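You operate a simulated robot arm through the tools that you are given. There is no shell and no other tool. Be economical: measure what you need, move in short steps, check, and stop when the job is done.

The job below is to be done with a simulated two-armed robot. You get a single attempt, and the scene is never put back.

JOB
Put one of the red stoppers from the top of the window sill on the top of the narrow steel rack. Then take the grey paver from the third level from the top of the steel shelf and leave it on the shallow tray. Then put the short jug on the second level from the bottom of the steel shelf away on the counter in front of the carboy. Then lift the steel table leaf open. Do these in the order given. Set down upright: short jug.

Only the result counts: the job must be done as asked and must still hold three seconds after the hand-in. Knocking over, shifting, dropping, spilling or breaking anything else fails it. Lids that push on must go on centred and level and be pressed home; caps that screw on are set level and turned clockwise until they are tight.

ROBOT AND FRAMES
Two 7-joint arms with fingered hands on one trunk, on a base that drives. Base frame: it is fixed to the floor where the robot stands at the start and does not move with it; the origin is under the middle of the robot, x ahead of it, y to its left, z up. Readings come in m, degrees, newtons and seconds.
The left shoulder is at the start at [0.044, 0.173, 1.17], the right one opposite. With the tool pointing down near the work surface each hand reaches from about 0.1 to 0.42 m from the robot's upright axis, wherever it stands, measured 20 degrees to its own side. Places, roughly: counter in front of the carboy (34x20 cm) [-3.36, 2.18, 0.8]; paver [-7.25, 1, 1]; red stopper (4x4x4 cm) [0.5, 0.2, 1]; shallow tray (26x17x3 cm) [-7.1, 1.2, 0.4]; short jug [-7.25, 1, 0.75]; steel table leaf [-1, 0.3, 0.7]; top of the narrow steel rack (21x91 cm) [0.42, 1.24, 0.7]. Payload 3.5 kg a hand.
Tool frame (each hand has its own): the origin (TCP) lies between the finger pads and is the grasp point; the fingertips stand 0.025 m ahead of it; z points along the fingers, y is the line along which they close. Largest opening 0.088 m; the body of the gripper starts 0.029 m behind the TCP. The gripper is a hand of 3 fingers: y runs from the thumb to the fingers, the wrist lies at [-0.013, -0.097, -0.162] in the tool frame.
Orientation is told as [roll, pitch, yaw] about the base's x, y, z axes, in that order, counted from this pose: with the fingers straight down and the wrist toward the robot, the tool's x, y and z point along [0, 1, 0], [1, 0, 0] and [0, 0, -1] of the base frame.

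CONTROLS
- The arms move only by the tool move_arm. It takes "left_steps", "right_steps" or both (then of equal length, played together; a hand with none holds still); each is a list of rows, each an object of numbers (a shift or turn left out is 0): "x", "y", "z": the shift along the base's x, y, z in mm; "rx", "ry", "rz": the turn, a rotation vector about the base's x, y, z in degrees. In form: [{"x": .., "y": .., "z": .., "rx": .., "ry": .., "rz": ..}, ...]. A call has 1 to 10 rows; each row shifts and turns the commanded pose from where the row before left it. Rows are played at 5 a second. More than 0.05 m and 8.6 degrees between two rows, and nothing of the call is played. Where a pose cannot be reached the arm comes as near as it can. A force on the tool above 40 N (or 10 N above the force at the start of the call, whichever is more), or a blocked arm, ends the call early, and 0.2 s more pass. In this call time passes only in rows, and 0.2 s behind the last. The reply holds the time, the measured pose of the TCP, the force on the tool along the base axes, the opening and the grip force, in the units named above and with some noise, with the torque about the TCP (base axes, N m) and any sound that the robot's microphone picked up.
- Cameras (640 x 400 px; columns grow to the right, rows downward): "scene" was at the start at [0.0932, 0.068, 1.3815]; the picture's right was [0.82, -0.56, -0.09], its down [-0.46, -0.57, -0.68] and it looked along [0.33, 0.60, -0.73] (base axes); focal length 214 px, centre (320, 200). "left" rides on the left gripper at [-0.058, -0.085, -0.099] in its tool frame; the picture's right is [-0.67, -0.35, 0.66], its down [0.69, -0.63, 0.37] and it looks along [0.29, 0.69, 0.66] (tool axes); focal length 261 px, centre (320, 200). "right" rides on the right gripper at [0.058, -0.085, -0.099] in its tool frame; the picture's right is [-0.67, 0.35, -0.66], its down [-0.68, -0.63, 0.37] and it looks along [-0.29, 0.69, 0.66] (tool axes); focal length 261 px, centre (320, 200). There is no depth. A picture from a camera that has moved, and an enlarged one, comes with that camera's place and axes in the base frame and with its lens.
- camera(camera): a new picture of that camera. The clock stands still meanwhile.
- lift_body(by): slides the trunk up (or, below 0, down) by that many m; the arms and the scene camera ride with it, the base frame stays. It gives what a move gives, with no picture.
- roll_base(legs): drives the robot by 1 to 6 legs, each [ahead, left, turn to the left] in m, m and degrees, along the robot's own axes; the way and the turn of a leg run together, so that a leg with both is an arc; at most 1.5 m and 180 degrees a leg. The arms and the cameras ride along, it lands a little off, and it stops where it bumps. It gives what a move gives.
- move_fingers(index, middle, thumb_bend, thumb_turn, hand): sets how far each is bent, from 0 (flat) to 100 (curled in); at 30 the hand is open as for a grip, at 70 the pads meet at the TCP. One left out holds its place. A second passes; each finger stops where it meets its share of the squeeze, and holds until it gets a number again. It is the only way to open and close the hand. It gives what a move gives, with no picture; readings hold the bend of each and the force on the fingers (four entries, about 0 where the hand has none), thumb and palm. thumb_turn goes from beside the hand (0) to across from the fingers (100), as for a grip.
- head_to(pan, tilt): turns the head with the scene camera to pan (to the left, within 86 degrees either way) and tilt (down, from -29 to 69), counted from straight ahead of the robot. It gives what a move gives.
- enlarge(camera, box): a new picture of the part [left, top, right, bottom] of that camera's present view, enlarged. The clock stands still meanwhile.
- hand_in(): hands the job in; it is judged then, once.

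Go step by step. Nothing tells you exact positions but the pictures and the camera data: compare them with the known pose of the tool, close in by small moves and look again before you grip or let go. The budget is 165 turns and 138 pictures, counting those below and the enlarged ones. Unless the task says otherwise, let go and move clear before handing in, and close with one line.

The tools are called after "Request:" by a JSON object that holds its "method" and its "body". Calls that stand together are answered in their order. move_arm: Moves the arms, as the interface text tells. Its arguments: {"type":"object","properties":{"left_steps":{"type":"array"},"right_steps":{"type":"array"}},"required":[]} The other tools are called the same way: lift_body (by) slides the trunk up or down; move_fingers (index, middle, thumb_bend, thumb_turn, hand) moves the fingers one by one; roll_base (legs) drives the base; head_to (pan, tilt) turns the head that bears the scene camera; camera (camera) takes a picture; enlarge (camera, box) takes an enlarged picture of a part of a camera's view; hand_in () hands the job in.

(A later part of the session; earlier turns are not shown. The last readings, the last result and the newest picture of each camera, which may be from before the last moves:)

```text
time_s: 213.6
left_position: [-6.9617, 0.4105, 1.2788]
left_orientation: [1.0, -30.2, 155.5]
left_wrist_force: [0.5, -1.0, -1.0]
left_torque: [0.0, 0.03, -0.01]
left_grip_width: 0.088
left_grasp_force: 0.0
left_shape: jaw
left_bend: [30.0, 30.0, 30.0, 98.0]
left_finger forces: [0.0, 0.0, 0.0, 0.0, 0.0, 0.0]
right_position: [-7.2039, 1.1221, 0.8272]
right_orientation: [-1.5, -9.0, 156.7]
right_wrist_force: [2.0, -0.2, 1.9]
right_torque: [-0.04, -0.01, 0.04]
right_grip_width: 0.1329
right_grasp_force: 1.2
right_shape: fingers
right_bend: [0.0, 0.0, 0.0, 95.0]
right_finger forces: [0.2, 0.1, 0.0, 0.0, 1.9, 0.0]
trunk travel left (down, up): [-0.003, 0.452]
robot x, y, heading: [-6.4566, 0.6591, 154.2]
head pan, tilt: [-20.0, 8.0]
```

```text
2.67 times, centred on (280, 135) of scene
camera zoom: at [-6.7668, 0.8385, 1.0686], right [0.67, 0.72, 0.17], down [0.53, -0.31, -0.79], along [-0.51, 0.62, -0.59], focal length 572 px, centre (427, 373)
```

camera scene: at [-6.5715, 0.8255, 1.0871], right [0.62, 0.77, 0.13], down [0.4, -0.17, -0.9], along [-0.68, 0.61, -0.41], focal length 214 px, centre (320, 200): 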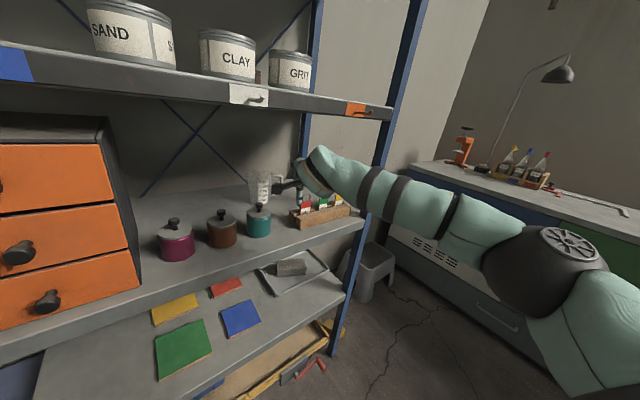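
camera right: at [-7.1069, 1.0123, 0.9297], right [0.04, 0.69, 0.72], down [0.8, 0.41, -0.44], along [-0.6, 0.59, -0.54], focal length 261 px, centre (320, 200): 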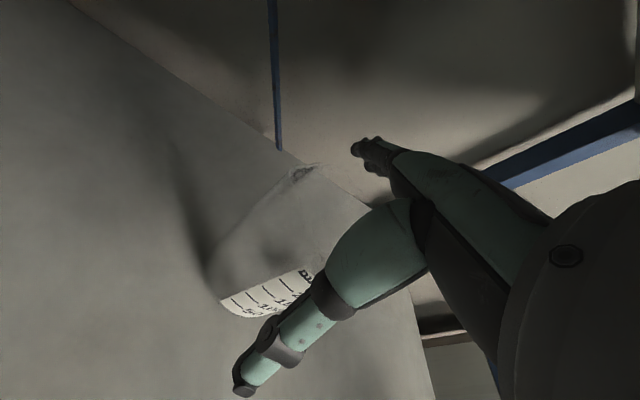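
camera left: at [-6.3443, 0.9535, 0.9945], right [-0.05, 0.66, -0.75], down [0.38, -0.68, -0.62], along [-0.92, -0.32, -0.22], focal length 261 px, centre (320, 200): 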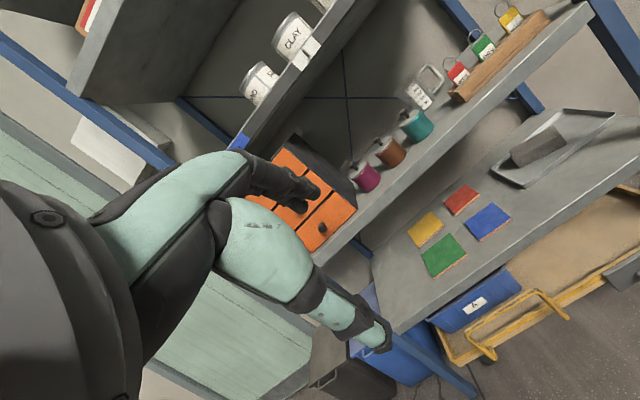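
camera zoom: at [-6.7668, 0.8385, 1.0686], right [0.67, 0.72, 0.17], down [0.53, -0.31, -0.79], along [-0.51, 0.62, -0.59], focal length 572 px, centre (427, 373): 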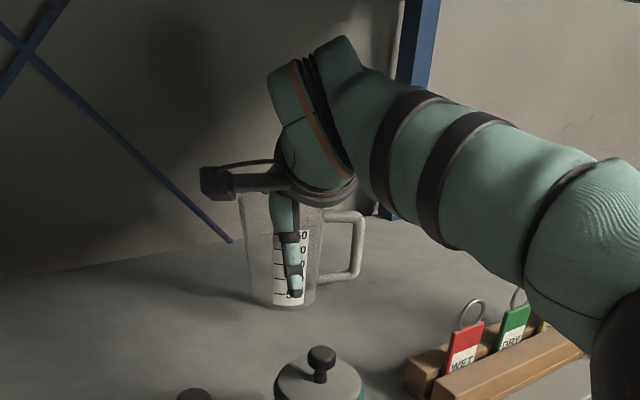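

The thumb now touches the jug's front and the fingers are beyond its rear. I centre by 1 cm, lower slightly and close gently.

Request:
{"method": "move_arm", "body": {"right_steps": [{"x": 11, "y": -5}, {"z": -8}]}}

Request:
{"method": "move_fingers", "body": {"hand": "right", "index": 32, "middle": 32, "thumb_bend": 22}}

Request:
{"method": "enlarge", "body": {"camera": "scene", "box": [200, 60, 360, 210]}}

```text
time_s: 214.2
left_position: [-6.9594, 0.4098, 1.2793]
left_orientation: [1.1, -30.3, 155.5]
left_wrist_force: [0.4, 0.9, -0.9]
left_torque: [0.01, 0.01, 0.01]
left_grip_width: 0.0878
left_grasp_force: 0.1
left_shape: jaw
left_bend: [30.0, 30.0, 30.0, 98.0]
left_finger forces: [0.0, 0.1, 0.0, 0.0, 0.1, 0.0]
right_position: [-7.1923, 1.1176, 0.8219]
right_orientation: [-1.6, -9.2, 156.6]
right_wrist_force: [-4.2, 1.5, 14.4]
right_torque: [0.09, 0.36, 0.01]
right_grip_width: 0.1358
right_grasp_force: 8.0
right_shape: fingers
right_bend: [0.0, 0.0, 0.0, 95.0]
right_finger forces: [10.3, 4.0, 0.1, 0.0, 1.0, 0.0]
trunk travel left (down, up): [-0.003, 0.452]
robot x, y, heading: [-6.4587, 0.6608, 154.5]
head pan, tilt: [-20.0, 8.0]
```

```text
time_s: 215.1
left_position: [-6.9575, 0.4088, 1.2788]
left_orientation: [1.0, -30.4, 155.5]
left_wrist_force: [0.5, 0.2, 0.8]
left_torque: [0.0, 0.02, 0.0]
left_grip_width: 0.0879
left_grasp_force: 0.0
left_shape: jaw
left_bend: [30.0, 30.0, 30.0, 98.0]
left_finger forces: [0.0, 0.0, 0.1, 0.0, 0.0, 0.0]
right_position: [-7.1924, 1.1169, 0.8275]
right_orientation: [-1.4, -9.8, 156.7]
right_wrist_force: [-2.6, -1.2, 26.6]
right_torque: [0.11, 0.4, 0.08]
right_grip_width: 0.1194
right_grasp_force: 19.0
right_shape: fingers
right_bend: [11.0, 30.0, 21.0, 95.0]
right_finger forces: [17.5, 7.2, 0.1, 0.1, 13.8, 0.0]
trunk travel left (down, up): [-0.003, 0.452]
robot x, y, heading: [-6.4624, 0.658, 154.1]
head pan, tilt: [-20.0, 8.0]
stopped (right hand): the force on the tool passed its limit at 41 N (the readings are from after the stop); the commanded pose is now the measured one
```

```text
2.67 times, centred on (280, 135) of scene
camera zoom: at [-6.7642, 0.8366, 1.0696], right [0.67, 0.72, 0.17], down [0.53, -0.31, -0.79], along [-0.51, 0.62, -0.59], focal length 572 px, centre (427, 373)
```

zoom: 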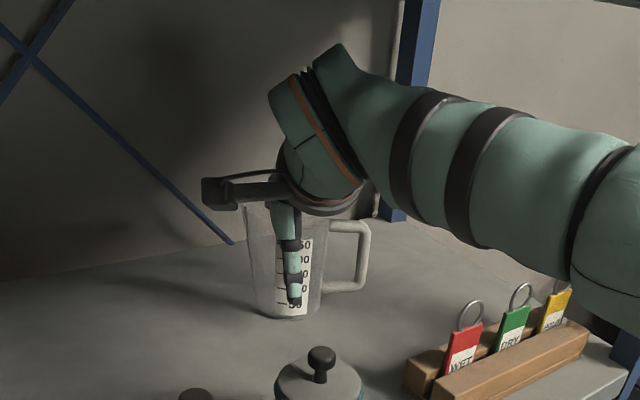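

The jug's rim is about 0.09 m wide, so the hand is too low and the finger roots ride on it. I open, raise so that the pads sit just under the rim, recentre, and close again.

Request:
{"method": "move_fingers", "body": {"hand": "right", "index": 0, "middle": 0, "thumb_bend": 0}}

Request:
{"method": "move_arm", "body": {"right_steps": [{"z": 15}, {"z": 13, "x": -6, "y": 3}, {"x": -6, "y": 3}]}}

Request:
{"method": "move_fingers", "body": {"hand": "right", "index": 22, "middle": 22, "thumb_bend": 22}}

Request:
{"method": "enlarge", "body": {"camera": "scene", "box": [200, 60, 360, 210]}}

Request:
{"method": "camera", "body": {"camera": "right"}}

```text
time_s: 216.1
left_position: [-6.959, 0.4098, 1.2794]
left_orientation: [1.0, -30.4, 155.5]
left_wrist_force: [0.2, 0.5, -0.1]
left_torque: [0.01, 0.0, -0.04]
left_grip_width: 0.0882
left_grasp_force: 0.1
left_shape: jaw
left_bend: [30.0, 30.0, 30.0, 98.0]
left_finger forces: [0.0, 0.0, 0.0, 0.0, 0.0, 0.0]
right_position: [-7.1929, 1.1171, 0.8214]
right_orientation: [-1.6, -9.3, 156.5]
right_wrist_force: [2.4, -2.4, 12.2]
right_torque: [0.07, 0.25, 0.01]
right_grip_width: 0.1345
right_grasp_force: 7.1
right_shape: fingers
right_bend: [0.0, 0.0, 0.0, 95.0]
right_finger forces: [5.9, 2.0, 0.0, 0.0, 6.7, 0.0]
trunk travel left (down, up): [-0.003, 0.452]
robot x, y, heading: [-6.4597, 0.6578, 154.5]
head pan, tilt: [-20.0, 8.0]
```

```text
time_s: 216.9
left_position: [-6.9635, 0.4107, 1.2785]
left_orientation: [1.0, -30.1, 155.5]
left_wrist_force: [-0.1, -0.5, -0.3]
left_torque: [0.02, -0.01, 0.03]
left_grip_width: 0.088
left_grasp_force: 0.0
left_shape: jaw
left_bend: [30.0, 30.0, 30.0, 98.0]
left_finger forces: [0.0, 0.0, 0.0, 0.1, 0.1, 0.0]
right_position: [-7.2076, 1.1244, 0.8465]
right_orientation: [-1.5, -9.1, 156.6]
right_wrist_force: [0.1, -0.2, 0.0]
right_torque: [0.0, -0.01, -0.05]
right_grip_width: 0.1329
right_grasp_force: 0.1
right_shape: fingers
right_bend: [0.0, 0.0, 0.0, 95.0]
right_finger forces: [0.0, 0.1, 0.1, 0.0, 0.3, 0.0]
trunk travel left (down, up): [-0.003, 0.452]
robot x, y, heading: [-6.4642, 0.6599, 154.2]
head pan, tilt: [-20.0, 8.0]
```

```text
time_s: 217.9
left_position: [-6.9614, 0.4114, 1.2795]
left_orientation: [1.0, -30.0, 155.5]
left_wrist_force: [-0.6, 0.0, -0.1]
left_torque: [0.01, -0.02, -0.01]
left_grip_width: 0.088
left_grasp_force: 0.1
left_shape: jaw
left_bend: [30.0, 30.0, 30.0, 98.0]
left_finger forces: [0.0, 0.0, 0.0, 0.1, 0.0, 0.0]
right_position: [-7.2057, 1.1239, 0.8474]
right_orientation: [-1.4, -9.2, 156.6]
right_wrist_force: [-0.5, -1.0, 0.2]
right_torque: [0.0, 0.01, -0.02]
right_grip_width: 0.1008
right_grasp_force: 0.0
right_shape: fingers
right_bend: [22.0, 22.0, 21.0, 95.0]
right_finger forces: [0.0, 0.0, 0.0, 0.0, 0.2, 0.0]
trunk travel left (down, up): [-0.003, 0.452]
robot x, y, heading: [-6.4626, 0.654, 154.3]
head pan, tilt: [-20.0, 8.0]
```

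```text
2.67 times, centred on (280, 135) of scene
camera zoom: at [-6.7677, 0.8388, 1.0682], right [0.67, 0.72, 0.17], down [0.53, -0.31, -0.79], along [-0.51, 0.62, -0.59], focal length 572 px, centre (427, 373)
```

zoom: 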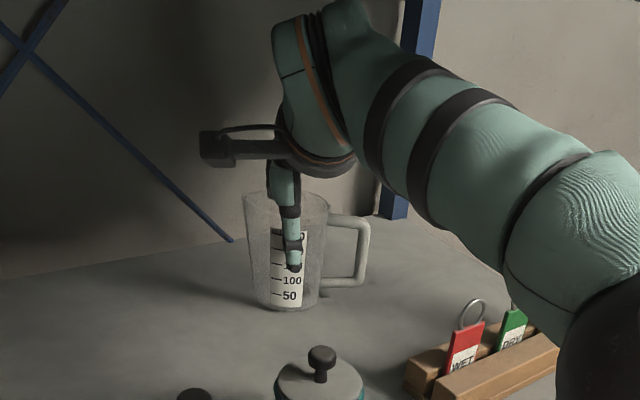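

```text
27 pictures are left
camera right: at [-7.1386, 1.0281, 0.9306], right [0.04, 0.69, 0.72], down [0.8, 0.41, -0.44], along [-0.6, 0.59, -0.53], focal length 261 px, centre (320, 200)
```

right: 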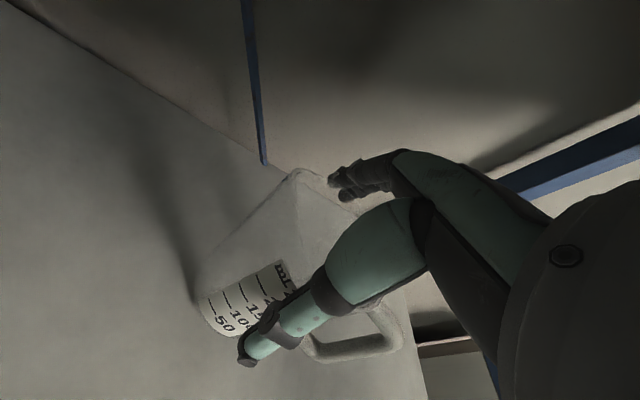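

Now the fingers are behind the rim and the thumb in front, without contact pressure. Closing gently.

Request:
{"method": "move_fingers", "body": {"hand": "right", "index": 38, "middle": 38, "thumb_bend": 36}}

```text
time_s: 218.9
left_position: [-6.9625, 0.4111, 1.2796]
left_orientation: [1.0, -30.1, 155.5]
left_wrist_force: [-0.4, 0.3, 0.4]
left_torque: [0.0, 0.03, -0.03]
left_grip_width: 0.0878
left_grasp_force: 0.0
left_shape: jaw
left_bend: [30.0, 30.0, 30.0, 98.0]
left_finger forces: [0.0, 0.1, 0.0, 0.0, 0.0, 0.0]
right_position: [-7.2055, 1.1242, 0.8485]
right_orientation: [-1.5, -9.1, 156.6]
right_wrist_force: [-0.5, -0.4, 1.0]
right_torque: [0.0, 0.08, 0.02]
right_grip_width: 0.0796
right_grasp_force: 5.8
right_shape: fingers
right_bend: [32.0, 38.0, 34.0, 95.0]
right_finger forces: [6.0, 0.1, 0.0, 0.0, 5.5, 0.0]
trunk travel left (down, up): [-0.003, 0.452]
robot x, y, heading: [-6.4595, 0.6545, 154.3]
head pan, tilt: [-20.0, 8.0]
```

Gripped at 0.08 m. I tighten a little, then lift 12 mm and check.

Request:
{"method": "move_fingers", "body": {"hand": "right", "index": 42, "middle": 46, "thumb_bend": 40}}

Request:
{"method": "move_arm", "body": {"right_steps": [{"z": 8}, {"z": 8}]}}

Request:
{"method": "enlarge", "body": {"camera": "scene", "box": [200, 60, 360, 210]}}

```text
time_s: 219.9
left_position: [-6.9609, 0.4121, 1.2775]
left_orientation: [1.0, -30.1, 155.4]
left_wrist_force: [0.0, -0.2, 0.0]
left_torque: [-0.03, 0.02, 0.0]
left_grip_width: 0.088
left_grasp_force: 0.1
left_shape: jaw
left_bend: [30.0, 30.0, 30.0, 98.0]
left_finger forces: [0.1, 0.0, 0.0, 0.0, 0.0, 0.0]
right_position: [-7.2066, 1.1245, 0.8475]
right_orientation: [-1.5, -9.1, 156.6]
right_wrist_force: [-0.5, -0.2, 1.5]
right_torque: [0.02, 0.17, 0.03]
right_grip_width: 0.076
right_grasp_force: 9.4
right_shape: fingers
right_bend: [33.0, 45.0, 37.0, 95.0]
right_finger forces: [9.5, 0.5, 0.0, 0.0, 9.2, 0.0]
trunk travel left (down, up): [-0.003, 0.452]
robot x, y, heading: [-6.461, 0.6604, 154.1]
head pan, tilt: [-20.0, 8.0]
```

```text
time_s: 220.5
left_position: [-6.9615, 0.4119, 1.2783]
left_orientation: [1.1, -30.0, 155.4]
left_wrist_force: [-0.4, 0.1, -0.1]
left_torque: [-0.02, 0.0, 0.0]
left_grip_width: 0.0877
left_grasp_force: 0.0
left_shape: jaw
left_bend: [30.0, 30.0, 30.0, 98.0]
left_finger forces: [0.1, 0.1, 0.1, 0.0, 0.1, 0.0]
right_position: [-7.204, 1.1217, 0.8637]
right_orientation: [-1.5, -9.2, 156.5]
right_wrist_force: [0.9, 0.6, -0.8]
right_torque: [-0.02, 0.02, -0.02]
right_grip_width: 0.0758
right_grasp_force: 8.7
right_shape: fingers
right_bend: [34.0, 46.0, 37.0, 95.0]
right_finger forces: [8.2, 0.2, 0.0, 0.1, 9.6, 0.0]
trunk travel left (down, up): [-0.003, 0.452]
robot x, y, heading: [-6.4635, 0.6594, 154.1]
head pan, tilt: [-20.0, 8.0]
```

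```text
2.67 times, centred on (280, 135) of scene
camera zoom: at [-6.7675, 0.8388, 1.0683], right [0.67, 0.72, 0.17], down [0.53, -0.31, -0.79], along [-0.51, 0.62, -0.59], focal length 572 px, centre (427, 373)
```

zoom: 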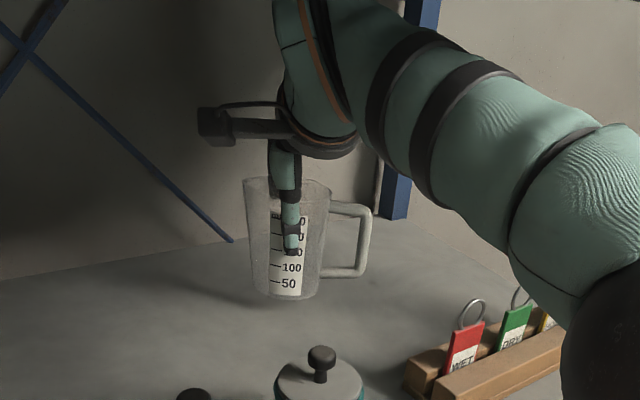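

The jug is held upright and free. To leave, its base must clear the pot lid (0.80) and pass between the knob (y≈1.04) and the WET tag (y≈1.165), so I raise and tilt the hand and aim for y≈1.095.

Request:
{"method": "move_arm", "body": {"right_steps": [{"z": 14, "y": -7, "rx": 2.4, "ry": 5.5}, {"z": 14, "y": -7, "rx": 2.4, "ry": 5.5}, {"z": 14, "y": -7, "rx": 2.4, "ry": 5.5}, {"z": 14, "y": -6, "rx": 2.4, "ry": 5.5}]}}

Request:
{"method": "enlarge", "body": {"camera": "scene", "box": [160, 60, 400, 210]}}

```text
time_s: 221.5
left_position: [-6.9616, 0.4108, 1.2784]
left_orientation: [1.0, -30.1, 155.5]
left_wrist_force: [-0.3, 0.2, 0.0]
left_torque: [0.0, -0.02, 0.01]
left_grip_width: 0.0879
left_grasp_force: 0.0
left_shape: jaw
left_bend: [30.0, 30.0, 30.0, 98.0]
left_finger forces: [0.0, 0.0, 0.0, 0.0, 0.0, 0.0]
right_position: [-7.205, 1.0975, 0.92]
right_orientation: [-1.6, -33.2, 156.7]
right_wrist_force: [-0.3, 0.2, -1.3]
right_torque: [0.0, -0.04, 0.0]
right_grip_width: 0.0748
right_grasp_force: 8.1
right_shape: fingers
right_bend: [34.0, 46.0, 37.0, 95.0]
right_finger forces: [7.6, 0.2, 0.0, 0.0, 8.9, 0.0]
trunk travel left (down, up): [-0.003, 0.452]
robot x, y, heading: [-6.4624, 0.6571, 154.3]
head pan, tilt: [-20.0, 8.0]
```

```text
2.67 times, centred on (280, 135) of scene
camera zoom: at [-6.7675, 0.8387, 1.0683], right [0.67, 0.72, 0.17], down [0.53, -0.31, -0.79], along [-0.51, 0.62, -0.59], focal length 572 px, centre (427, 373)
```

zoom: 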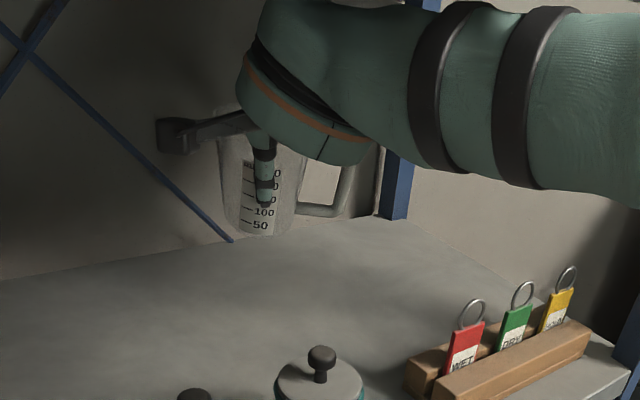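

Request:
{"method": "move_arm", "body": {"right_steps": [{"z": 8}]}}

Request:
{"method": "roll_base", "body": {"legs": [[-0.081, -0.039, 0]]}}

Request:
{"method": "enlarge", "body": {"camera": "scene", "box": [160, 60, 400, 210]}}

```text
time_s: 221.9
left_position: [-6.9619, 0.4113, 1.2788]
left_orientation: [0.9, -30.1, 155.5]
left_wrist_force: [-0.4, -0.2, 0.2]
left_torque: [0.03, 0.01, -0.03]
left_grip_width: 0.0879
left_grasp_force: 0.1
left_shape: jaw
left_bend: [30.0, 30.0, 30.0, 98.0]
left_finger forces: [0.0, 0.1, 0.1, 0.1, 0.1, 0.1]
right_position: [-7.2059, 1.0974, 0.9284]
right_orientation: [-1.5, -33.2, 156.6]
right_wrist_force: [0.1, -0.2, 0.5]
right_torque: [-0.02, 0.0, 0.0]
right_grip_width: 0.0752
right_grasp_force: 7.9
right_shape: fingers
right_bend: [34.0, 46.0, 37.0, 95.0]
right_finger forces: [7.5, 0.3, 0.0, 0.0, 9.0, 0.0]
trunk travel left (down, up): [-0.003, 0.452]
robot x, y, heading: [-6.4579, 0.6598, 154.3]
head pan, tilt: [-20.0, 8.0]
```

```text
time_s: 223.0
left_position: [-6.8714, 0.4112, 1.2783]
left_orientation: [1.1, -30.1, 155.5]
left_wrist_force: [0.4, 0.0, -0.1]
left_torque: [0.02, 0.02, -0.01]
left_grip_width: 0.0881
left_grasp_force: 0.1
left_shape: jaw
left_bend: [30.0, 30.0, 30.0, 98.0]
left_finger forces: [0.0, 0.0, 0.0, 0.0, 0.0, 0.0]
right_position: [-7.1134, 1.098, 0.9283]
right_orientation: [-1.6, -33.1, 156.5]
right_wrist_force: [0.7, 0.2, -1.0]
right_torque: [0.0, 0.01, -0.02]
right_grip_width: 0.0752
right_grasp_force: 8.8
right_shape: fingers
right_bend: [34.0, 46.0, 37.0, 95.0]
right_finger forces: [7.6, 0.2, 0.0, 0.0, 9.0, 0.0]
trunk travel left (down, up): [-0.003, 0.452]
robot x, y, heading: [-6.3714, 0.655, 154.2]
head pan, tilt: [-20.0, 8.0]
```

```text
2.67 times, centred on (280, 135) of scene
camera zoom: at [-6.6763, 0.8387, 1.0683], right [0.67, 0.72, 0.17], down [0.53, -0.31, -0.79], along [-0.51, 0.62, -0.59], focal length 572 px, centre (427, 373)
```

zoom: 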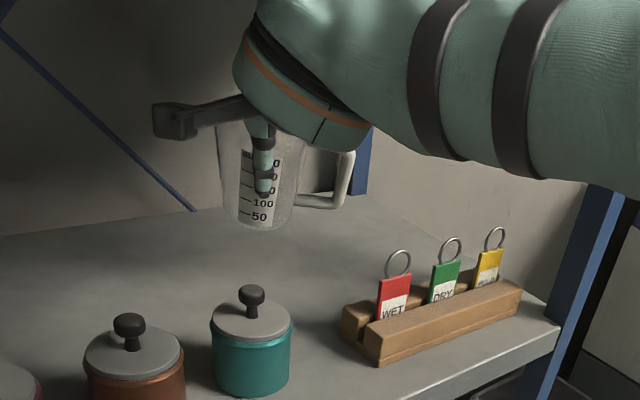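

Jug passes mid-gap. I continue straight out.

Request:
{"method": "roll_base", "body": {"legs": [[-0.09, -0.0455, 0]]}}

Request:
{"method": "roll_base", "body": {"legs": [[-0.3, -0.14, 0]]}}

Request:
{"method": "camera", "body": {"camera": "scene"}}

```text
time_s: 224.2
left_position: [-6.7699, 0.413, 1.2784]
left_orientation: [1.1, -30.1, 155.6]
left_wrist_force: [0.7, -0.5, -0.8]
left_torque: [-0.05, 0.0, 0.05]
left_grip_width: 0.088
left_grasp_force: 0.0
left_shape: jaw
left_bend: [30.0, 30.0, 30.0, 98.0]
left_finger forces: [0.0, 0.1, 0.0, 0.0, 0.0, 0.0]
right_position: [-7.0151, 1.099, 0.9279]
right_orientation: [-1.6, -33.2, 156.6]
right_wrist_force: [-0.4, -0.4, -0.5]
right_torque: [0.0, 0.0, 0.0]
right_grip_width: 0.0751
right_grasp_force: 8.1
right_shape: fingers
right_bend: [34.0, 46.0, 37.0, 95.0]
right_finger forces: [7.3, 0.3, 0.0, 0.1, 8.9, 0.0]
trunk travel left (down, up): [-0.003, 0.452]
robot x, y, heading: [-6.2717, 0.6621, 154.3]
head pan, tilt: [-20.0, 8.0]
```

```text
time_s: 226.3
left_position: [-6.4405, 0.4117, 1.2793]
left_orientation: [1.0, -30.1, 155.6]
left_wrist_force: [0.2, -0.7, 0.1]
left_torque: [0.01, -0.01, 0.04]
left_grip_width: 0.088
left_grasp_force: 0.1
left_shape: jaw
left_bend: [30.0, 30.0, 30.0, 98.0]
left_finger forces: [0.1, 0.1, 0.0, 0.0, 0.0, 0.1]
right_position: [-6.6848, 1.0981, 0.9279]
right_orientation: [-1.6, -33.1, 156.8]
right_wrist_force: [0.8, 0.2, -0.3]
right_torque: [-0.06, -0.04, 0.01]
right_grip_width: 0.0749
right_grasp_force: 7.8
right_shape: fingers
right_bend: [34.0, 46.0, 37.0, 95.0]
right_finger forces: [7.3, 0.1, 0.0, 0.0, 8.9, 0.1]
trunk travel left (down, up): [-0.003, 0.452]
robot x, y, heading: [-5.9378, 0.6612, 154.3]
head pan, tilt: [-20.0, 8.0]
```

```text
23 pictures are left
camera scene: at [-6.2469, 0.8402, 1.0682], right [0.67, 0.72, 0.17], down [0.53, -0.31, -0.79], along [-0.51, 0.62, -0.59], focal length 214 px, centre (320, 200)
```

scene: 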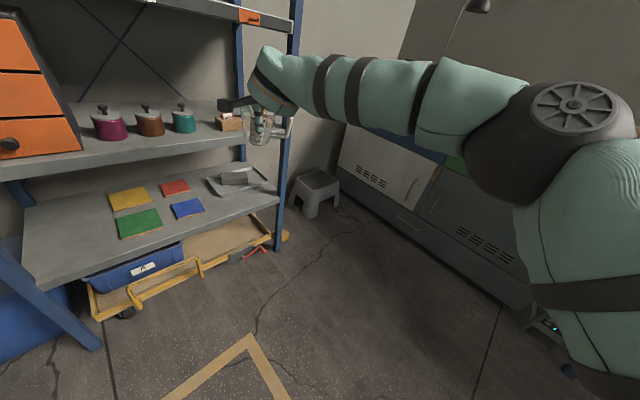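

The jug is out and everything on the shelf still stands. I raise the trunk, retract the arm and level the jug for travel.

Request:
{"method": "lift_body", "body": {"by": 0.2}}

Request:
{"method": "move_arm", "body": {"right_steps": [{"x": 34, "y": -16}, {"x": 34, "y": -16}, {"x": 34, "y": -16, "rx": -2, "ry": -4.5}, {"x": 34, "y": -16, "rx": -2, "ry": -4.5}, {"x": 34, "y": -16, "rx": -2, "ry": -4.5}, {"x": 34, "y": -16, "rx": -2, "ry": -4.5}, {"x": 30, "y": -14, "rx": -2, "ry": -4}]}}

Request:
{"method": "roll_base", "body": {"legs": [[0, 0, 25.7]]}}

```text
time_s: 228.5
left_position: [-6.4418, 0.4129, 1.4796]
left_orientation: [1.1, -30.1, 155.6]
left_wrist_force: [-0.7, -0.2, -0.1]
left_torque: [0.03, 0.06, 0.0]
left_grip_width: 0.088
left_grasp_force: 0.0
left_shape: jaw
left_bend: [30.0, 30.0, 30.0, 98.0]
left_finger forces: [0.0, 0.0, 0.0, 0.0, 0.0, 0.0]
right_position: [-6.6329, 1.0744, 1.2616]
right_orientation: [-2.1, -41.9, 157.0]
right_wrist_force: [-0.3, -1.0, -0.5]
right_torque: [-0.01, -0.02, 0.05]
right_grip_width: 0.0744
right_grasp_force: 8.1
right_shape: fingers
right_bend: [35.0, 46.0, 37.0, 95.0]
right_finger forces: [6.8, 0.2, 0.1, 0.0, 8.2, 0.0]
trunk travel left (down, up): [-0.203, 0.252]
robot x, y, heading: [-5.9406, 0.662, 154.5]
head pan, tilt: [-20.0, 8.0]
```

```text
time_s: 230.1
left_position: [-6.4396, 0.412, 1.4793]
left_orientation: [1.2, -30.1, 155.6]
left_wrist_force: [-0.7, -0.1, 0.4]
left_torque: [0.01, 0.01, 0.0]
left_grip_width: 0.0881
left_grasp_force: 0.0
left_shape: jaw
left_bend: [30.0, 30.0, 30.0, 98.0]
left_finger forces: [0.1, 0.0, 0.0, 0.0, 0.0, 0.1]
right_position: [-6.3983, 0.9639, 1.2657]
right_orientation: [-1.5, -17.9, 156.7]
right_wrist_force: [-0.1, -0.3, -0.9]
right_torque: [-0.01, 0.02, -0.01]
right_grip_width: 0.0734
right_grasp_force: 5.9
right_shape: fingers
right_bend: [36.0, 46.0, 37.0, 95.0]
right_finger forces: [6.0, 0.2, 0.0, 0.0, 6.8, 0.1]
trunk travel left (down, up): [-0.203, 0.252]
robot x, y, heading: [-5.9448, 0.6585, 154.4]
head pan, tilt: [-20.0, 8.0]
```

```text
time_s: 231.8
left_position: [-6.286, 0.2207, 1.4785]
left_orientation: [1.1, -30.0, -178.9]
left_wrist_force: [0.2, -0.4, 0.0]
left_torque: [0.0, 0.0, 0.0]
left_grip_width: 0.0876
left_grasp_force: 0.0
left_shape: jaw
left_bend: [30.0, 30.0, 30.0, 98.0]
left_finger forces: [0.1, 0.0, 0.1, 0.0, 0.0, 0.0]
right_position: [-6.487, 0.7381, 1.2644]
right_orientation: [-1.6, -17.9, -177.9]
right_wrist_force: [0.7, -0.1, -1.2]
right_torque: [-0.02, 0.02, -0.03]
right_grip_width: 0.0732
right_grasp_force: 5.7
right_shape: fingers
right_bend: [36.0, 46.0, 37.0, 95.0]
right_finger forces: [5.8, 0.2, 0.0, 0.1, 6.5, 0.1]
trunk travel left (down, up): [-0.203, 0.252]
robot x, y, heading: [-5.9439, 0.6597, 179.9]
head pan, tilt: [-20.0, 8.0]
```

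I tighten the grip slightly, then strafe into the corridor and back up along it to x≈-3.4.

Request:
{"method": "move_fingers", "body": {"hand": "right", "index": 46, "middle": 48, "thumb_bend": 44}}

Request:
{"method": "roll_base", "body": {"legs": [[0, -0.5, 0], [-1.3, 0, 0], [-1.25, 0, 0]]}}

Request:
{"method": "roll_base", "body": {"legs": [[0, 0, -90]]}}

Request:
{"method": "head_to", "body": {"pan": 0, "tilt": 30}}

Request:
{"method": "camera", "body": {"camera": "scene"}}

```text
time_s: 232.8
left_position: [-6.2854, 0.222, 1.479]
left_orientation: [1.1, -30.0, -179.0]
left_wrist_force: [0.7, -0.4, -0.1]
left_torque: [-0.03, -0.02, 0.0]
left_grip_width: 0.088
left_grasp_force: 0.0
left_shape: jaw
left_bend: [30.0, 30.0, 30.0, 98.0]
left_finger forces: [0.0, 0.0, 0.1, 0.0, 0.1, 0.1]
right_position: [-6.4877, 0.7372, 1.2648]
right_orientation: [-1.5, -17.9, -177.7]
right_wrist_force: [0.2, -1.0, -1.3]
right_torque: [-0.01, -0.02, 0.01]
right_grip_width: 0.0713
right_grasp_force: 9.5
right_shape: fingers
right_bend: [36.0, 47.0, 38.0, 95.0]
right_finger forces: [9.2, 1.0, 0.0, 0.0, 10.7, 0.1]
trunk travel left (down, up): [-0.203, 0.252]
robot x, y, heading: [-5.9396, 0.6619, 179.8]
head pan, tilt: [-20.0, 8.0]
```

```text
time_s: 247.7
left_position: [-3.7613, 0.6962, 1.4789]
left_orientation: [1.1, -30.0, 179.8]
left_wrist_force: [0.0, -0.4, 0.1]
left_torque: [0.05, -0.02, 0.02]
left_grip_width: 0.088
left_grasp_force: 0.1
left_shape: jaw
left_bend: [30.0, 30.0, 30.0, 98.0]
left_finger forces: [0.1, 0.1, 0.0, 0.0, 0.0, 0.0]
right_position: [-3.95, 1.2161, 1.2637]
right_orientation: [-1.4, -17.9, -178.9]
right_wrist_force: [0.4, 0.5, -0.5]
right_torque: [-0.02, 0.0, 0.0]
right_grip_width: 0.0716
right_grasp_force: 10.0
right_shape: fingers
right_bend: [36.0, 47.0, 38.0, 95.0]
right_finger forces: [9.0, 1.0, 0.0, 0.0, 10.5, 0.0]
trunk travel left (down, up): [-0.203, 0.252]
robot x, y, heading: [-3.4121, 1.1274, 178.6]
head pan, tilt: [-20.0, 8.0]
```

```text
time_s: 251.9
left_position: [-3.8399, 1.4782, 1.4791]
left_orientation: [1.1, -30.2, 90.0]
left_wrist_force: [-0.3, 0.2, -0.8]
left_torque: [0.0, 0.02, -0.02]
left_grip_width: 0.0883
left_grasp_force: 0.1
left_shape: jaw
left_bend: [30.0, 30.0, 30.0, 98.0]
left_finger forces: [0.0, 0.0, 0.0, 0.1, 0.0, 0.0]
right_position: [-3.3183, 1.669, 1.2641]
right_orientation: [-1.6, -17.9, 91.1]
right_wrist_force: [0.2, -0.5, -1.3]
right_torque: [-0.03, 0.01, 0.01]
right_grip_width: 0.0705
right_grasp_force: 9.5
right_shape: fingers
right_bend: [37.0, 47.0, 38.0, 95.0]
right_finger forces: [8.6, 0.9, 0.0, 0.0, 9.7, 0.0]
trunk travel left (down, up): [-0.203, 0.252]
robot x, y, heading: [-3.4102, 1.1228, 88.8]
head pan, tilt: [-20.0, 8.0]
```

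```text
time_s: 252.8
left_position: [-3.8385, 1.4781, 1.4797]
left_orientation: [1.1, -30.1, 90.0]
left_wrist_force: [0.1, 0.4, -0.8]
left_torque: [0.04, 0.01, -0.03]
left_grip_width: 0.088
left_grasp_force: 0.1
left_shape: jaw
left_bend: [30.0, 30.0, 30.0, 98.0]
left_finger forces: [0.0, 0.0, 0.0, 0.1, 0.0, 0.0]
right_position: [-3.3199, 1.6685, 1.2654]
right_orientation: [-1.5, -17.9, 91.1]
right_wrist_force: [0.3, 0.0, -0.5]
right_torque: [-0.02, 0.02, 0.02]
right_grip_width: 0.0706
right_grasp_force: 9.7
right_shape: fingers
right_bend: [37.0, 47.0, 38.0, 95.0]
right_finger forces: [8.6, 1.0, 0.0, 0.0, 9.8, 0.0]
trunk travel left (down, up): [-0.203, 0.252]
robot x, y, heading: [-3.408, 1.1267, 88.6]
head pan, tilt: [0.0, 30.0]
```

```text
22 pictures are left
camera scene: at [-3.4046, 1.2942, 1.34], right [1.0, -0.02, 0.0], down [-0.01, -0.64, -0.77], along [0.02, 0.77, -0.64], focal length 214 px, centre (320, 200)
```

scene: 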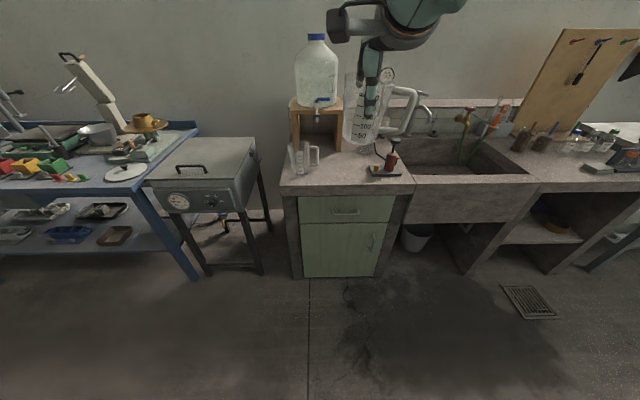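

The carboy stands on its wooden stand, and the free counter spot in front is between a glass cup and a small black stand. I zoom in.

Request:
{"method": "enlarge", "body": {"camera": "scene", "box": [270, 95, 430, 195]}}

```text
4.00 times, centred on (350, 145) of scene
camera zoom: at [-3.4046, 1.2942, 1.34], right [1.0, -0.02, 0.0], down [-0.01, -0.64, -0.77], along [0.02, 0.77, -0.64], focal length 858 px, centre (200, 420)
```

zoom: 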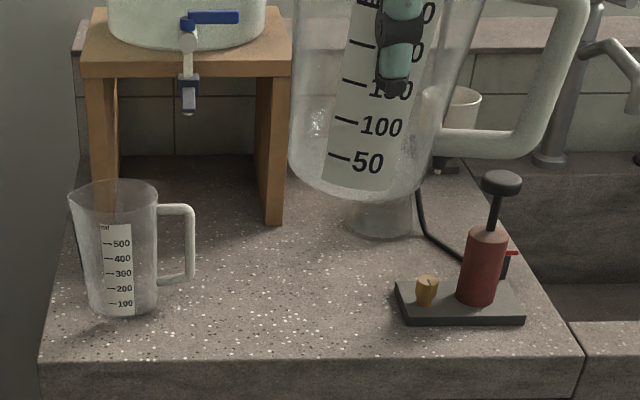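

The spot at about (-3.305, 2.18) is free (cup handle ends at x≈-3.39, black stand starts at x≈-3.155). I drive up and lower the trunk over the counter edge.

Request:
{"method": "roll_base", "body": {"legs": [[0.36, -0.006, 0]]}}

Request:
{"method": "move_arm", "body": {"right_steps": [{"y": 30, "rx": 4.4}, {"y": 30, "rx": 4.4}, {"y": 30}]}}

Request:
{"method": "lift_body", "body": {"by": -0.2}}

Request:
{"method": "head_to", "body": {"pan": 0, "tilt": 5}}

Request:
{"method": "camera", "body": {"camera": "scene"}}

```text
time_s: 255.1
left_position: [-3.8284, 1.8366, 1.4801]
left_orientation: [1.2, -30.2, 90.3]
left_wrist_force: [-0.7, 0.5, 0.0]
left_torque: [-0.01, 0.03, 0.01]
left_grip_width: 0.0881
left_grasp_force: 0.0
left_shape: jaw
left_bend: [30.0, 30.0, 30.0, 98.0]
left_finger forces: [0.0, 0.0, 0.1, 0.0, 0.0, 0.0]
right_position: [-3.3089, 2.0289, 1.2649]
right_orientation: [-1.5, -17.9, 91.4]
right_wrist_force: [0.6, -1.3, -1.4]
right_torque: [0.02, 0.03, -0.02]
right_grip_width: 0.0707
right_grasp_force: 9.6
right_shape: fingers
right_bend: [37.0, 47.0, 38.0, 95.0]
right_finger forces: [8.6, 0.9, 0.0, 0.0, 9.6, 0.1]
trunk travel left (down, up): [-0.203, 0.252]
robot x, y, heading: [-3.3975, 1.4886, 89.0]
head pan, tilt: [0.0, 30.0]
```

```text
time_s: 255.9
left_position: [-3.8279, 1.8398, 1.479]
left_orientation: [1.0, -30.1, 90.3]
left_wrist_force: [-0.1, 0.0, 1.0]
left_torque: [-0.01, 0.02, 0.03]
left_grip_width: 0.0881
left_grasp_force: 0.1
left_shape: jaw
left_bend: [30.0, 30.0, 30.0, 98.0]
left_finger forces: [0.0, 0.0, 0.1, 0.0, 0.0, 0.0]
right_position: [-3.3094, 2.1231, 1.2631]
right_orientation: [-1.7, -26.7, 91.5]
right_wrist_force: [0.2, 0.2, -0.9]
right_torque: [0.02, 0.03, 0.01]
right_grip_width: 0.0705
right_grasp_force: 9.4
right_shape: fingers
right_bend: [37.0, 47.0, 38.0, 95.0]
right_finger forces: [8.3, 1.0, 0.0, 0.1, 9.4, 0.1]
trunk travel left (down, up): [-0.203, 0.252]
robot x, y, heading: [-3.3966, 1.4913, 89.3]
head pan, tilt: [0.0, 30.0]
```

```text
time_s: 258.1
left_position: [-3.8269, 1.8374, 1.2801]
left_orientation: [1.1, -30.2, 90.2]
left_wrist_force: [-0.2, -0.8, -0.2]
left_torque: [-0.01, -0.02, -0.03]
left_grip_width: 0.0878
left_grasp_force: 0.2
left_shape: jaw
left_bend: [30.0, 30.0, 30.0, 98.0]
left_finger forces: [0.0, 0.1, 0.1, 0.1, 0.1, 0.0]
right_position: [-3.3103, 2.1195, 1.0664]
right_orientation: [-1.6, -26.8, 91.5]
right_wrist_force: [0.2, -0.1, -0.7]
right_torque: [-0.01, 0.02, 0.03]
right_grip_width: 0.0704
right_grasp_force: 8.8
right_shape: fingers
right_bend: [38.0, 47.0, 38.0, 95.0]
right_finger forces: [8.1, 1.1, 0.0, 0.0, 9.1, 0.0]
trunk travel left (down, up): [-0.003, 0.452]
robot x, y, heading: [-3.3963, 1.4881, 89.1]
head pan, tilt: [0.0, 30.0]
```

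```text
time_s: 259.0
left_position: [-3.8287, 1.8373, 1.2788]
left_orientation: [1.1, -30.1, 90.3]
left_wrist_force: [-0.3, -0.1, -0.1]
left_torque: [-0.02, -0.04, 0.0]
left_grip_width: 0.0879
left_grasp_force: 0.0
left_shape: jaw
left_bend: [30.0, 30.0, 30.0, 98.0]
left_finger forces: [0.0, 0.0, 0.0, 0.1, 0.1, 0.0]
right_position: [-3.3085, 2.1215, 1.0641]
right_orientation: [-1.7, -26.6, 91.6]
right_wrist_force: [0.5, 0.4, 0.1]
right_torque: [0.01, 0.01, -0.01]
right_grip_width: 0.0702
right_grasp_force: 9.1
right_shape: fingers
right_bend: [38.0, 47.0, 38.0, 95.0]
right_finger forces: [8.2, 1.0, 0.0, 0.0, 9.1, 0.1]
trunk travel left (down, up): [-0.003, 0.452]
robot x, y, heading: [-3.3917, 1.4841, 89.1]
head pan, tilt: [0.0, 5.0]
```

```text
20 pictures are left
camera scene: at [-3.3898, 1.8466, 1.0698], right [1.0, -0.02, 0.0], down [-0.01, -0.58, -0.81], along [0.01, 0.81, -0.58], focal length 214 px, centre (320, 200)
```

scene: 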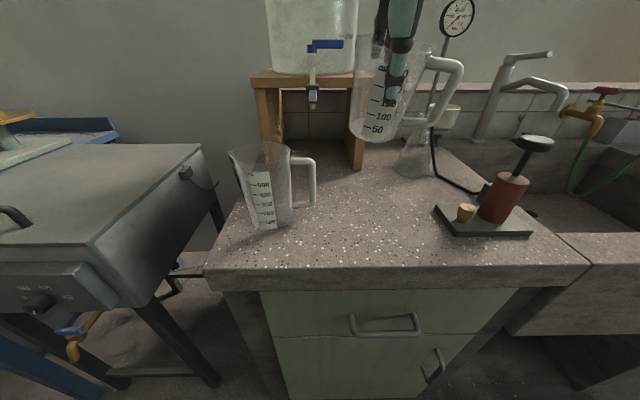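

The spot is clear. I level the jug (rotating the right way this time) while moving forward and down.

Request:
{"method": "move_arm", "body": {"right_steps": [{"y": 20, "z": -25, "rx": -5.9}, {"y": 20, "z": -25, "rx": -5.9}, {"y": 18, "z": -25, "rx": -5.8}, {"z": -25}, {"z": -20}]}}

Request:
{"method": "camera", "body": {"camera": "scene"}}

```text
time_s: 260.2
left_position: [-3.8282, 1.8383, 1.2783]
left_orientation: [1.1, -30.1, 90.2]
left_wrist_force: [0.5, -0.2, -0.6]
left_torque: [0.01, -0.01, 0.0]
left_grip_width: 0.088
left_grasp_force: 0.1
left_shape: jaw
left_bend: [30.0, 30.0, 30.0, 98.0]
left_finger forces: [0.0, 0.0, 0.1, 0.0, 0.1, 0.1]
right_position: [-3.3093, 2.1795, 0.9421]
right_orientation: [-1.2, -9.1, 91.3]
right_wrist_force: [0.2, 0.5, -0.1]
right_torque: [0.03, 0.0, -0.03]
right_grip_width: 0.07
right_grasp_force: 9.0
right_shape: fingers
right_bend: [38.0, 47.0, 38.0, 95.0]
right_finger forces: [8.1, 0.9, 0.0, 0.1, 8.7, 0.0]
trunk travel left (down, up): [-0.003, 0.452]
robot x, y, heading: [-3.391, 1.4856, 89.2]
head pan, tilt: [0.0, 5.0]
```

```text
19 pictures are left
camera scene: at [-3.3898, 1.847, 1.0697], right [1.0, -0.02, 0.0], down [-0.01, -0.58, -0.81], along [0.01, 0.81, -0.58], focal length 214 px, centre (320, 200)
```

scene: 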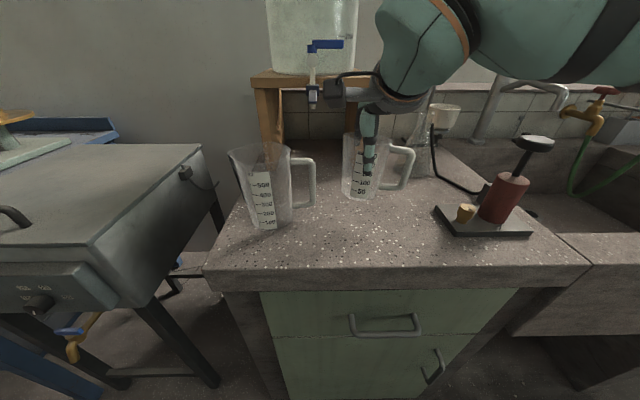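

Request:
{"method": "move_arm", "body": {"right_steps": [{"z": -12}, {"z": -10}, {"z": -8}]}}

Request:
{"method": "move_arm", "body": {"right_steps": [{"z": -4}, {"z": -4}]}}

Request:
{"method": "enlarge", "body": {"camera": "scene", "box": [220, 110, 460, 260]}}

```text
time_s: 261.0
left_position: [-3.8274, 1.8391, 1.2788]
left_orientation: [1.0, -30.1, 90.2]
left_wrist_force: [-0.2, 0.2, -0.2]
left_torque: [-0.02, -0.02, 0.01]
left_grip_width: 0.088
left_grasp_force: 0.0
left_shape: jaw
left_bend: [30.0, 30.0, 30.0, 98.0]
left_finger forces: [0.1, 0.1, 0.0, 0.0, 0.0, 0.1]
right_position: [-3.31, 2.1794, 0.9149]
right_orientation: [-1.2, -9.0, 91.3]
right_wrist_force: [0.0, -0.1, -1.6]
right_torque: [0.0, 0.01, 0.01]
right_grip_width: 0.07
right_grasp_force: 8.8
right_shape: fingers
right_bend: [38.0, 47.0, 38.0, 95.0]
right_finger forces: [8.1, 0.9, 0.0, 0.0, 8.7, 0.0]
trunk travel left (down, up): [-0.003, 0.452]
robot x, y, heading: [-3.3941, 1.4867, 88.8]
head pan, tilt: [0.0, 5.0]
```

```text
time_s: 261.6
left_position: [-3.8279, 1.8381, 1.2788]
left_orientation: [1.2, -30.1, 90.3]
left_wrist_force: [-0.1, -0.3, 0.7]
left_torque: [0.03, 0.01, 0.0]
left_grip_width: 0.0879
left_grasp_force: 0.1
left_shape: jaw
left_bend: [30.0, 30.0, 30.0, 98.0]
left_finger forces: [0.0, 0.0, 0.1, 0.0, 0.1, 0.0]
right_position: [-3.3095, 2.1796, 0.907]
right_orientation: [-1.2, -9.2, 91.3]
right_wrist_force: [-0.2, -0.8, -0.4]
right_torque: [0.0, 0.0, 0.0]
right_grip_width: 0.0702
right_grasp_force: 9.0
right_shape: fingers
right_bend: [38.0, 47.0, 38.0, 95.0]
right_finger forces: [8.1, 0.9, 0.0, 0.0, 8.8, 0.0]
trunk travel left (down, up): [-0.003, 0.452]
robot x, y, heading: [-3.3925, 1.4913, 89.2]
head pan, tilt: [0.0, 5.0]
```

```text
2.67 times, centred on (340, 185) of scene
camera zoom: at [-3.3898, 1.8467, 1.0699], right [1.0, -0.02, 0.0], down [-0.01, -0.58, -0.81], along [0.01, 0.81, -0.58], focal length 572 px, centre (267, 240)
```

zoom: 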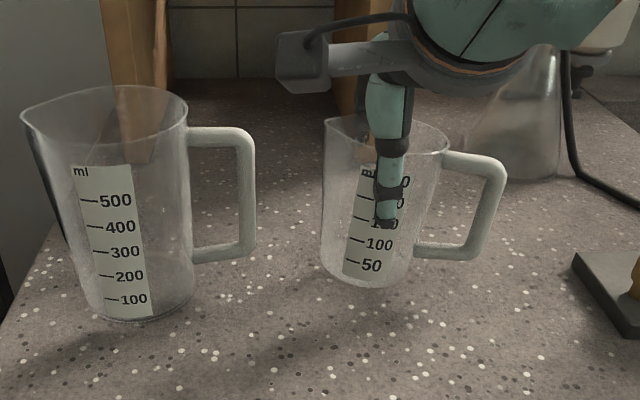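

About 1 cm to go.

Request:
{"method": "move_arm", "body": {"right_steps": [{"z": -4}, {"z": -3}]}}

Request:
{"method": "move_arm", "body": {"right_steps": [{"z": -3}]}}

Request:
{"method": "move_arm", "body": {"right_steps": [{"z": -3}]}}

```text
time_s: 262.2
left_position: [-3.8282, 1.8368, 1.279]
left_orientation: [1.1, -30.1, 90.3]
left_wrist_force: [0.7, 0.5, 0.2]
left_torque: [-0.01, -0.03, -0.01]
left_grip_width: 0.088
left_grasp_force: 0.1
left_shape: jaw
left_bend: [30.0, 30.0, 30.0, 98.0]
left_finger forces: [0.1, 0.1, 0.0, 0.0, 0.0, 0.0]
right_position: [-3.3095, 2.1792, 0.9001]
right_orientation: [-1.3, -9.1, 91.4]
right_wrist_force: [0.8, 0.9, -0.8]
right_torque: [-0.01, 0.02, -0.01]
right_grip_width: 0.07
right_grasp_force: 8.5
right_shape: fingers
right_bend: [38.0, 47.0, 38.0, 95.0]
right_finger forces: [8.0, 0.9, 0.0, 0.0, 8.6, 0.0]
trunk travel left (down, up): [-0.003, 0.452]
robot x, y, heading: [-3.3957, 1.4881, 89.2]
head pan, tilt: [0.0, 5.0]
```

```text
time_s: 262.6
left_position: [-3.827, 1.8386, 1.2783]
left_orientation: [1.2, -30.1, 90.3]
left_wrist_force: [-0.1, 0.1, 0.6]
left_torque: [-0.01, 0.03, -0.03]
left_grip_width: 0.088
left_grasp_force: 0.0
left_shape: jaw
left_bend: [30.0, 30.0, 30.0, 98.0]
left_finger forces: [0.0, 0.1, 0.0, 0.0, 0.1, 0.0]
right_position: [-3.3099, 2.1802, 0.8947]
right_orientation: [-1.4, -9.1, 91.3]
right_wrist_force: [0.1, -0.9, -0.6]
right_torque: [0.01, 0.0, -0.03]
right_grip_width: 0.0702
right_grasp_force: 9.0
right_shape: fingers
right_bend: [38.0, 47.0, 38.0, 95.0]
right_finger forces: [8.0, 1.0, 0.0, 0.0, 8.7, 0.0]
trunk travel left (down, up): [-0.003, 0.452]
robot x, y, heading: [-3.3931, 1.4844, 88.9]
head pan, tilt: [0.0, 5.0]
```

```text
time_s: 263.0
left_position: [-3.8277, 1.8387, 1.2788]
left_orientation: [1.0, -30.1, 90.2]
left_wrist_force: [0.5, -0.8, -0.7]
left_torque: [0.02, -0.04, -0.01]
left_grip_width: 0.0876
left_grasp_force: 0.0
left_shape: jaw
left_bend: [30.0, 30.0, 30.0, 98.0]
left_finger forces: [0.1, 0.1, 0.0, 0.0, 0.0, 0.1]
right_position: [-3.3091, 2.1786, 0.894]
right_orientation: [-1.2, -9.1, 91.3]
right_wrist_force: [-0.3, 0.0, -0.1]
right_torque: [0.01, 0.0, 0.0]
right_grip_width: 0.0698
right_grasp_force: 8.6
right_shape: fingers
right_bend: [38.0, 47.0, 38.0, 95.0]
right_finger forces: [8.0, 0.9, 0.1, 0.0, 8.6, 0.0]
trunk travel left (down, up): [-0.003, 0.452]
robot x, y, heading: [-3.3965, 1.4879, 89.2]
head pan, tilt: [0.0, 5.0]
```

No contact force yet, so I keep lowering in small steps.

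Request:
{"method": "move_arm", "body": {"right_steps": [{"z": -3}, {"z": -3}]}}

Request:
{"method": "move_arm", "body": {"right_steps": [{"z": -3}]}}

Request:
{"method": "enlarge", "body": {"camera": "scene", "box": [220, 110, 460, 260]}}

```text
time_s: 263.6
left_position: [-3.829, 1.835, 1.2795]
left_orientation: [1.1, -30.2, 90.3]
left_wrist_force: [0.1, -0.6, 0.2]
left_torque: [0.01, 0.02, 0.04]
left_grip_width: 0.0878
left_grasp_force: 0.1
left_shape: jaw
left_bend: [30.0, 30.0, 30.0, 98.0]
left_finger forces: [0.1, 0.1, 0.1, 0.0, 0.1, 0.1]
right_position: [-3.3104, 2.1773, 0.8908]
right_orientation: [-1.1, -9.4, 91.3]
right_wrist_force: [-3.0, 0.1, 13.2]
right_torque: [0.11, 0.03, 0.0]
right_grip_width: 0.0703
right_grasp_force: 11.4
right_shape: fingers
right_bend: [37.0, 47.0, 39.0, 94.0]
right_finger forces: [10.9, 0.9, 0.0, 0.0, 10.5, 0.1]
trunk travel left (down, up): [-0.003, 0.452]
robot x, y, heading: [-3.3962, 1.4868, 89.2]
head pan, tilt: [0.0, 5.0]
```

```text
time_s: 264.0
left_position: [-3.8303, 1.8324, 1.2796]
left_orientation: [1.0, -30.4, 90.3]
left_wrist_force: [0.0, 1.1, -0.5]
left_torque: [-0.02, 0.03, 0.02]
left_grip_width: 0.088
left_grasp_force: 0.0
left_shape: jaw
left_bend: [30.0, 30.0, 30.0, 98.0]
left_finger forces: [0.1, 0.0, 0.0, 0.0, 0.0, 0.0]
right_position: [-3.3116, 2.176, 0.8896]
right_orientation: [-1.3, -9.5, 91.4]
right_wrist_force: [-5.4, -2.7, 22.7]
right_torque: [0.13, 0.06, 0.03]
right_grip_width: 0.0707
right_grasp_force: 12.9
right_shape: fingers
right_bend: [36.0, 47.0, 39.0, 94.0]
right_finger forces: [12.7, 0.9, 0.1, 0.1, 11.9, 0.1]
trunk travel left (down, up): [-0.003, 0.452]
robot x, y, heading: [-3.3955, 1.4895, 88.8]
head pan, tilt: [0.0, 5.0]
```

```text
2.67 times, centred on (340, 185) of scene
camera zoom: at [-3.3912, 1.8427, 1.0719], right [1.0, -0.02, 0.0], down [-0.01, -0.58, -0.82], along [0.01, 0.82, -0.58], focal length 572 px, centre (267, 240)
```

zoom: 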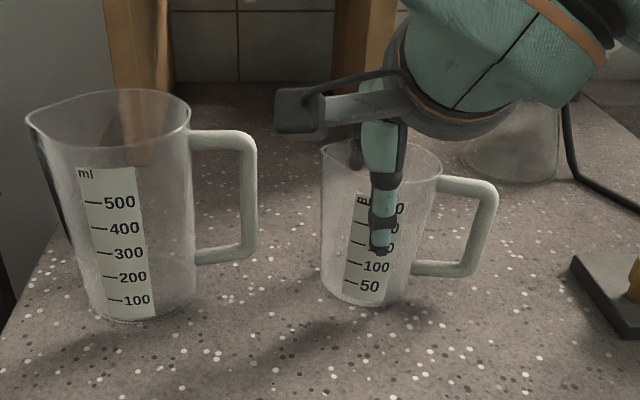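

It rests on the counter. I ease the push off, then open slowly.

Request:
{"method": "move_arm", "body": {"right_steps": [{"z": 4}]}}

Request:
{"method": "move_fingers", "body": {"hand": "right", "index": 31, "middle": 30, "thumb_bend": 32}}

Request:
{"method": "move_fingers", "body": {"hand": "right", "index": 12, "middle": 12, "thumb_bend": 12}}

Request:
{"method": "enlarge", "body": {"camera": "scene", "box": [220, 110, 460, 260]}}

```text
time_s: 264.4
left_position: [-3.829, 1.8358, 1.2787]
left_orientation: [1.0, -30.1, 90.3]
left_wrist_force: [-0.2, 0.2, -0.2]
left_torque: [-0.04, 0.0, 0.02]
left_grip_width: 0.0879
left_grasp_force: 0.0
left_shape: jaw
left_bend: [30.0, 30.0, 30.0, 98.0]
left_finger forces: [0.0, 0.0, 0.0, 0.1, 0.0, 0.1]
right_position: [-3.3094, 2.1777, 0.8908]
right_orientation: [-1.3, -9.3, 91.3]
right_wrist_force: [-3.2, -1.7, 14.6]
right_torque: [0.1, 0.05, 0.06]
right_grip_width: 0.0703
right_grasp_force: 11.0
right_shape: fingers
right_bend: [36.0, 47.0, 39.0, 94.0]
right_finger forces: [11.1, 1.0, 0.1, 0.1, 10.5, 0.1]
trunk travel left (down, up): [-0.003, 0.452]
robot x, y, heading: [-3.3951, 1.4833, 89.0]
head pan, tilt: [0.0, 5.0]
```

```text
time_s: 265.4
left_position: [-3.8283, 1.8381, 1.2773]
left_orientation: [1.1, -30.1, 90.3]
left_wrist_force: [0.2, 0.0, 0.2]
left_torque: [0.01, 0.01, 0.03]
left_grip_width: 0.0879
left_grasp_force: 0.0
left_shape: jaw
left_bend: [30.0, 30.0, 30.0, 98.0]
left_finger forces: [0.0, 0.0, 0.0, 0.0, 0.1, 0.1]
right_position: [-3.3087, 2.1789, 0.8891]
right_orientation: [-1.3, -9.1, 91.2]
right_wrist_force: [0.3, -1.0, 0.2]
right_torque: [0.01, 0.0, 0.03]
right_grip_width: 0.0838
right_grasp_force: 1.3
right_shape: fingers
right_bend: [30.0, 30.0, 32.0, 95.0]
right_finger forces: [1.1, 0.0, 0.0, 0.0, 1.6, 0.0]
trunk travel left (down, up): [-0.003, 0.452]
robot x, y, heading: [-3.3953, 1.4833, 89.1]
head pan, tilt: [0.0, 5.0]
```

```text
time_s: 266.4
left_position: [-3.8297, 1.838, 1.2792]
left_orientation: [1.0, -30.1, 90.4]
left_wrist_force: [0.3, -0.3, 0.4]
left_torque: [0.03, 0.0, 0.01]
left_grip_width: 0.0882
left_grasp_force: 0.0
left_shape: jaw
left_bend: [30.0, 30.0, 30.0, 98.0]
left_finger forces: [0.1, 0.0, 0.1, 0.0, 0.0, 0.0]
right_position: [-3.3078, 2.1796, 0.8884]
right_orientation: [-1.2, -9.1, 91.3]
right_wrist_force: [-0.6, -0.1, -0.2]
right_torque: [0.03, 0.01, 0.01]
right_grip_width: 0.1175
right_grasp_force: 0.4
right_shape: fingers
right_bend: [12.0, 12.0, 12.0, 95.0]
right_finger forces: [0.1, 0.0, 0.0, 0.0, 0.2, 0.0]
trunk travel left (down, up): [-0.003, 0.452]
robot x, y, heading: [-3.3956, 1.4844, 89.1]
head pan, tilt: [0.0, 5.0]
```

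```text
2.67 times, centred on (340, 185) of scene
camera zoom: at [-3.3899, 1.8465, 1.0699], right [1.0, -0.02, 0.0], down [-0.01, -0.58, -0.81], along [0.01, 0.81, -0.58], focal length 572 px, centre (267, 240)
```

zoom: 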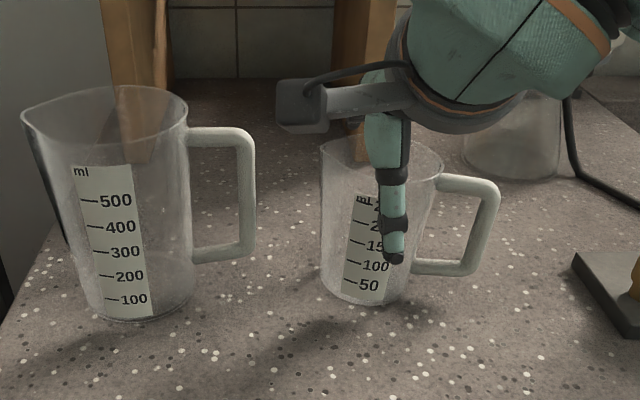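

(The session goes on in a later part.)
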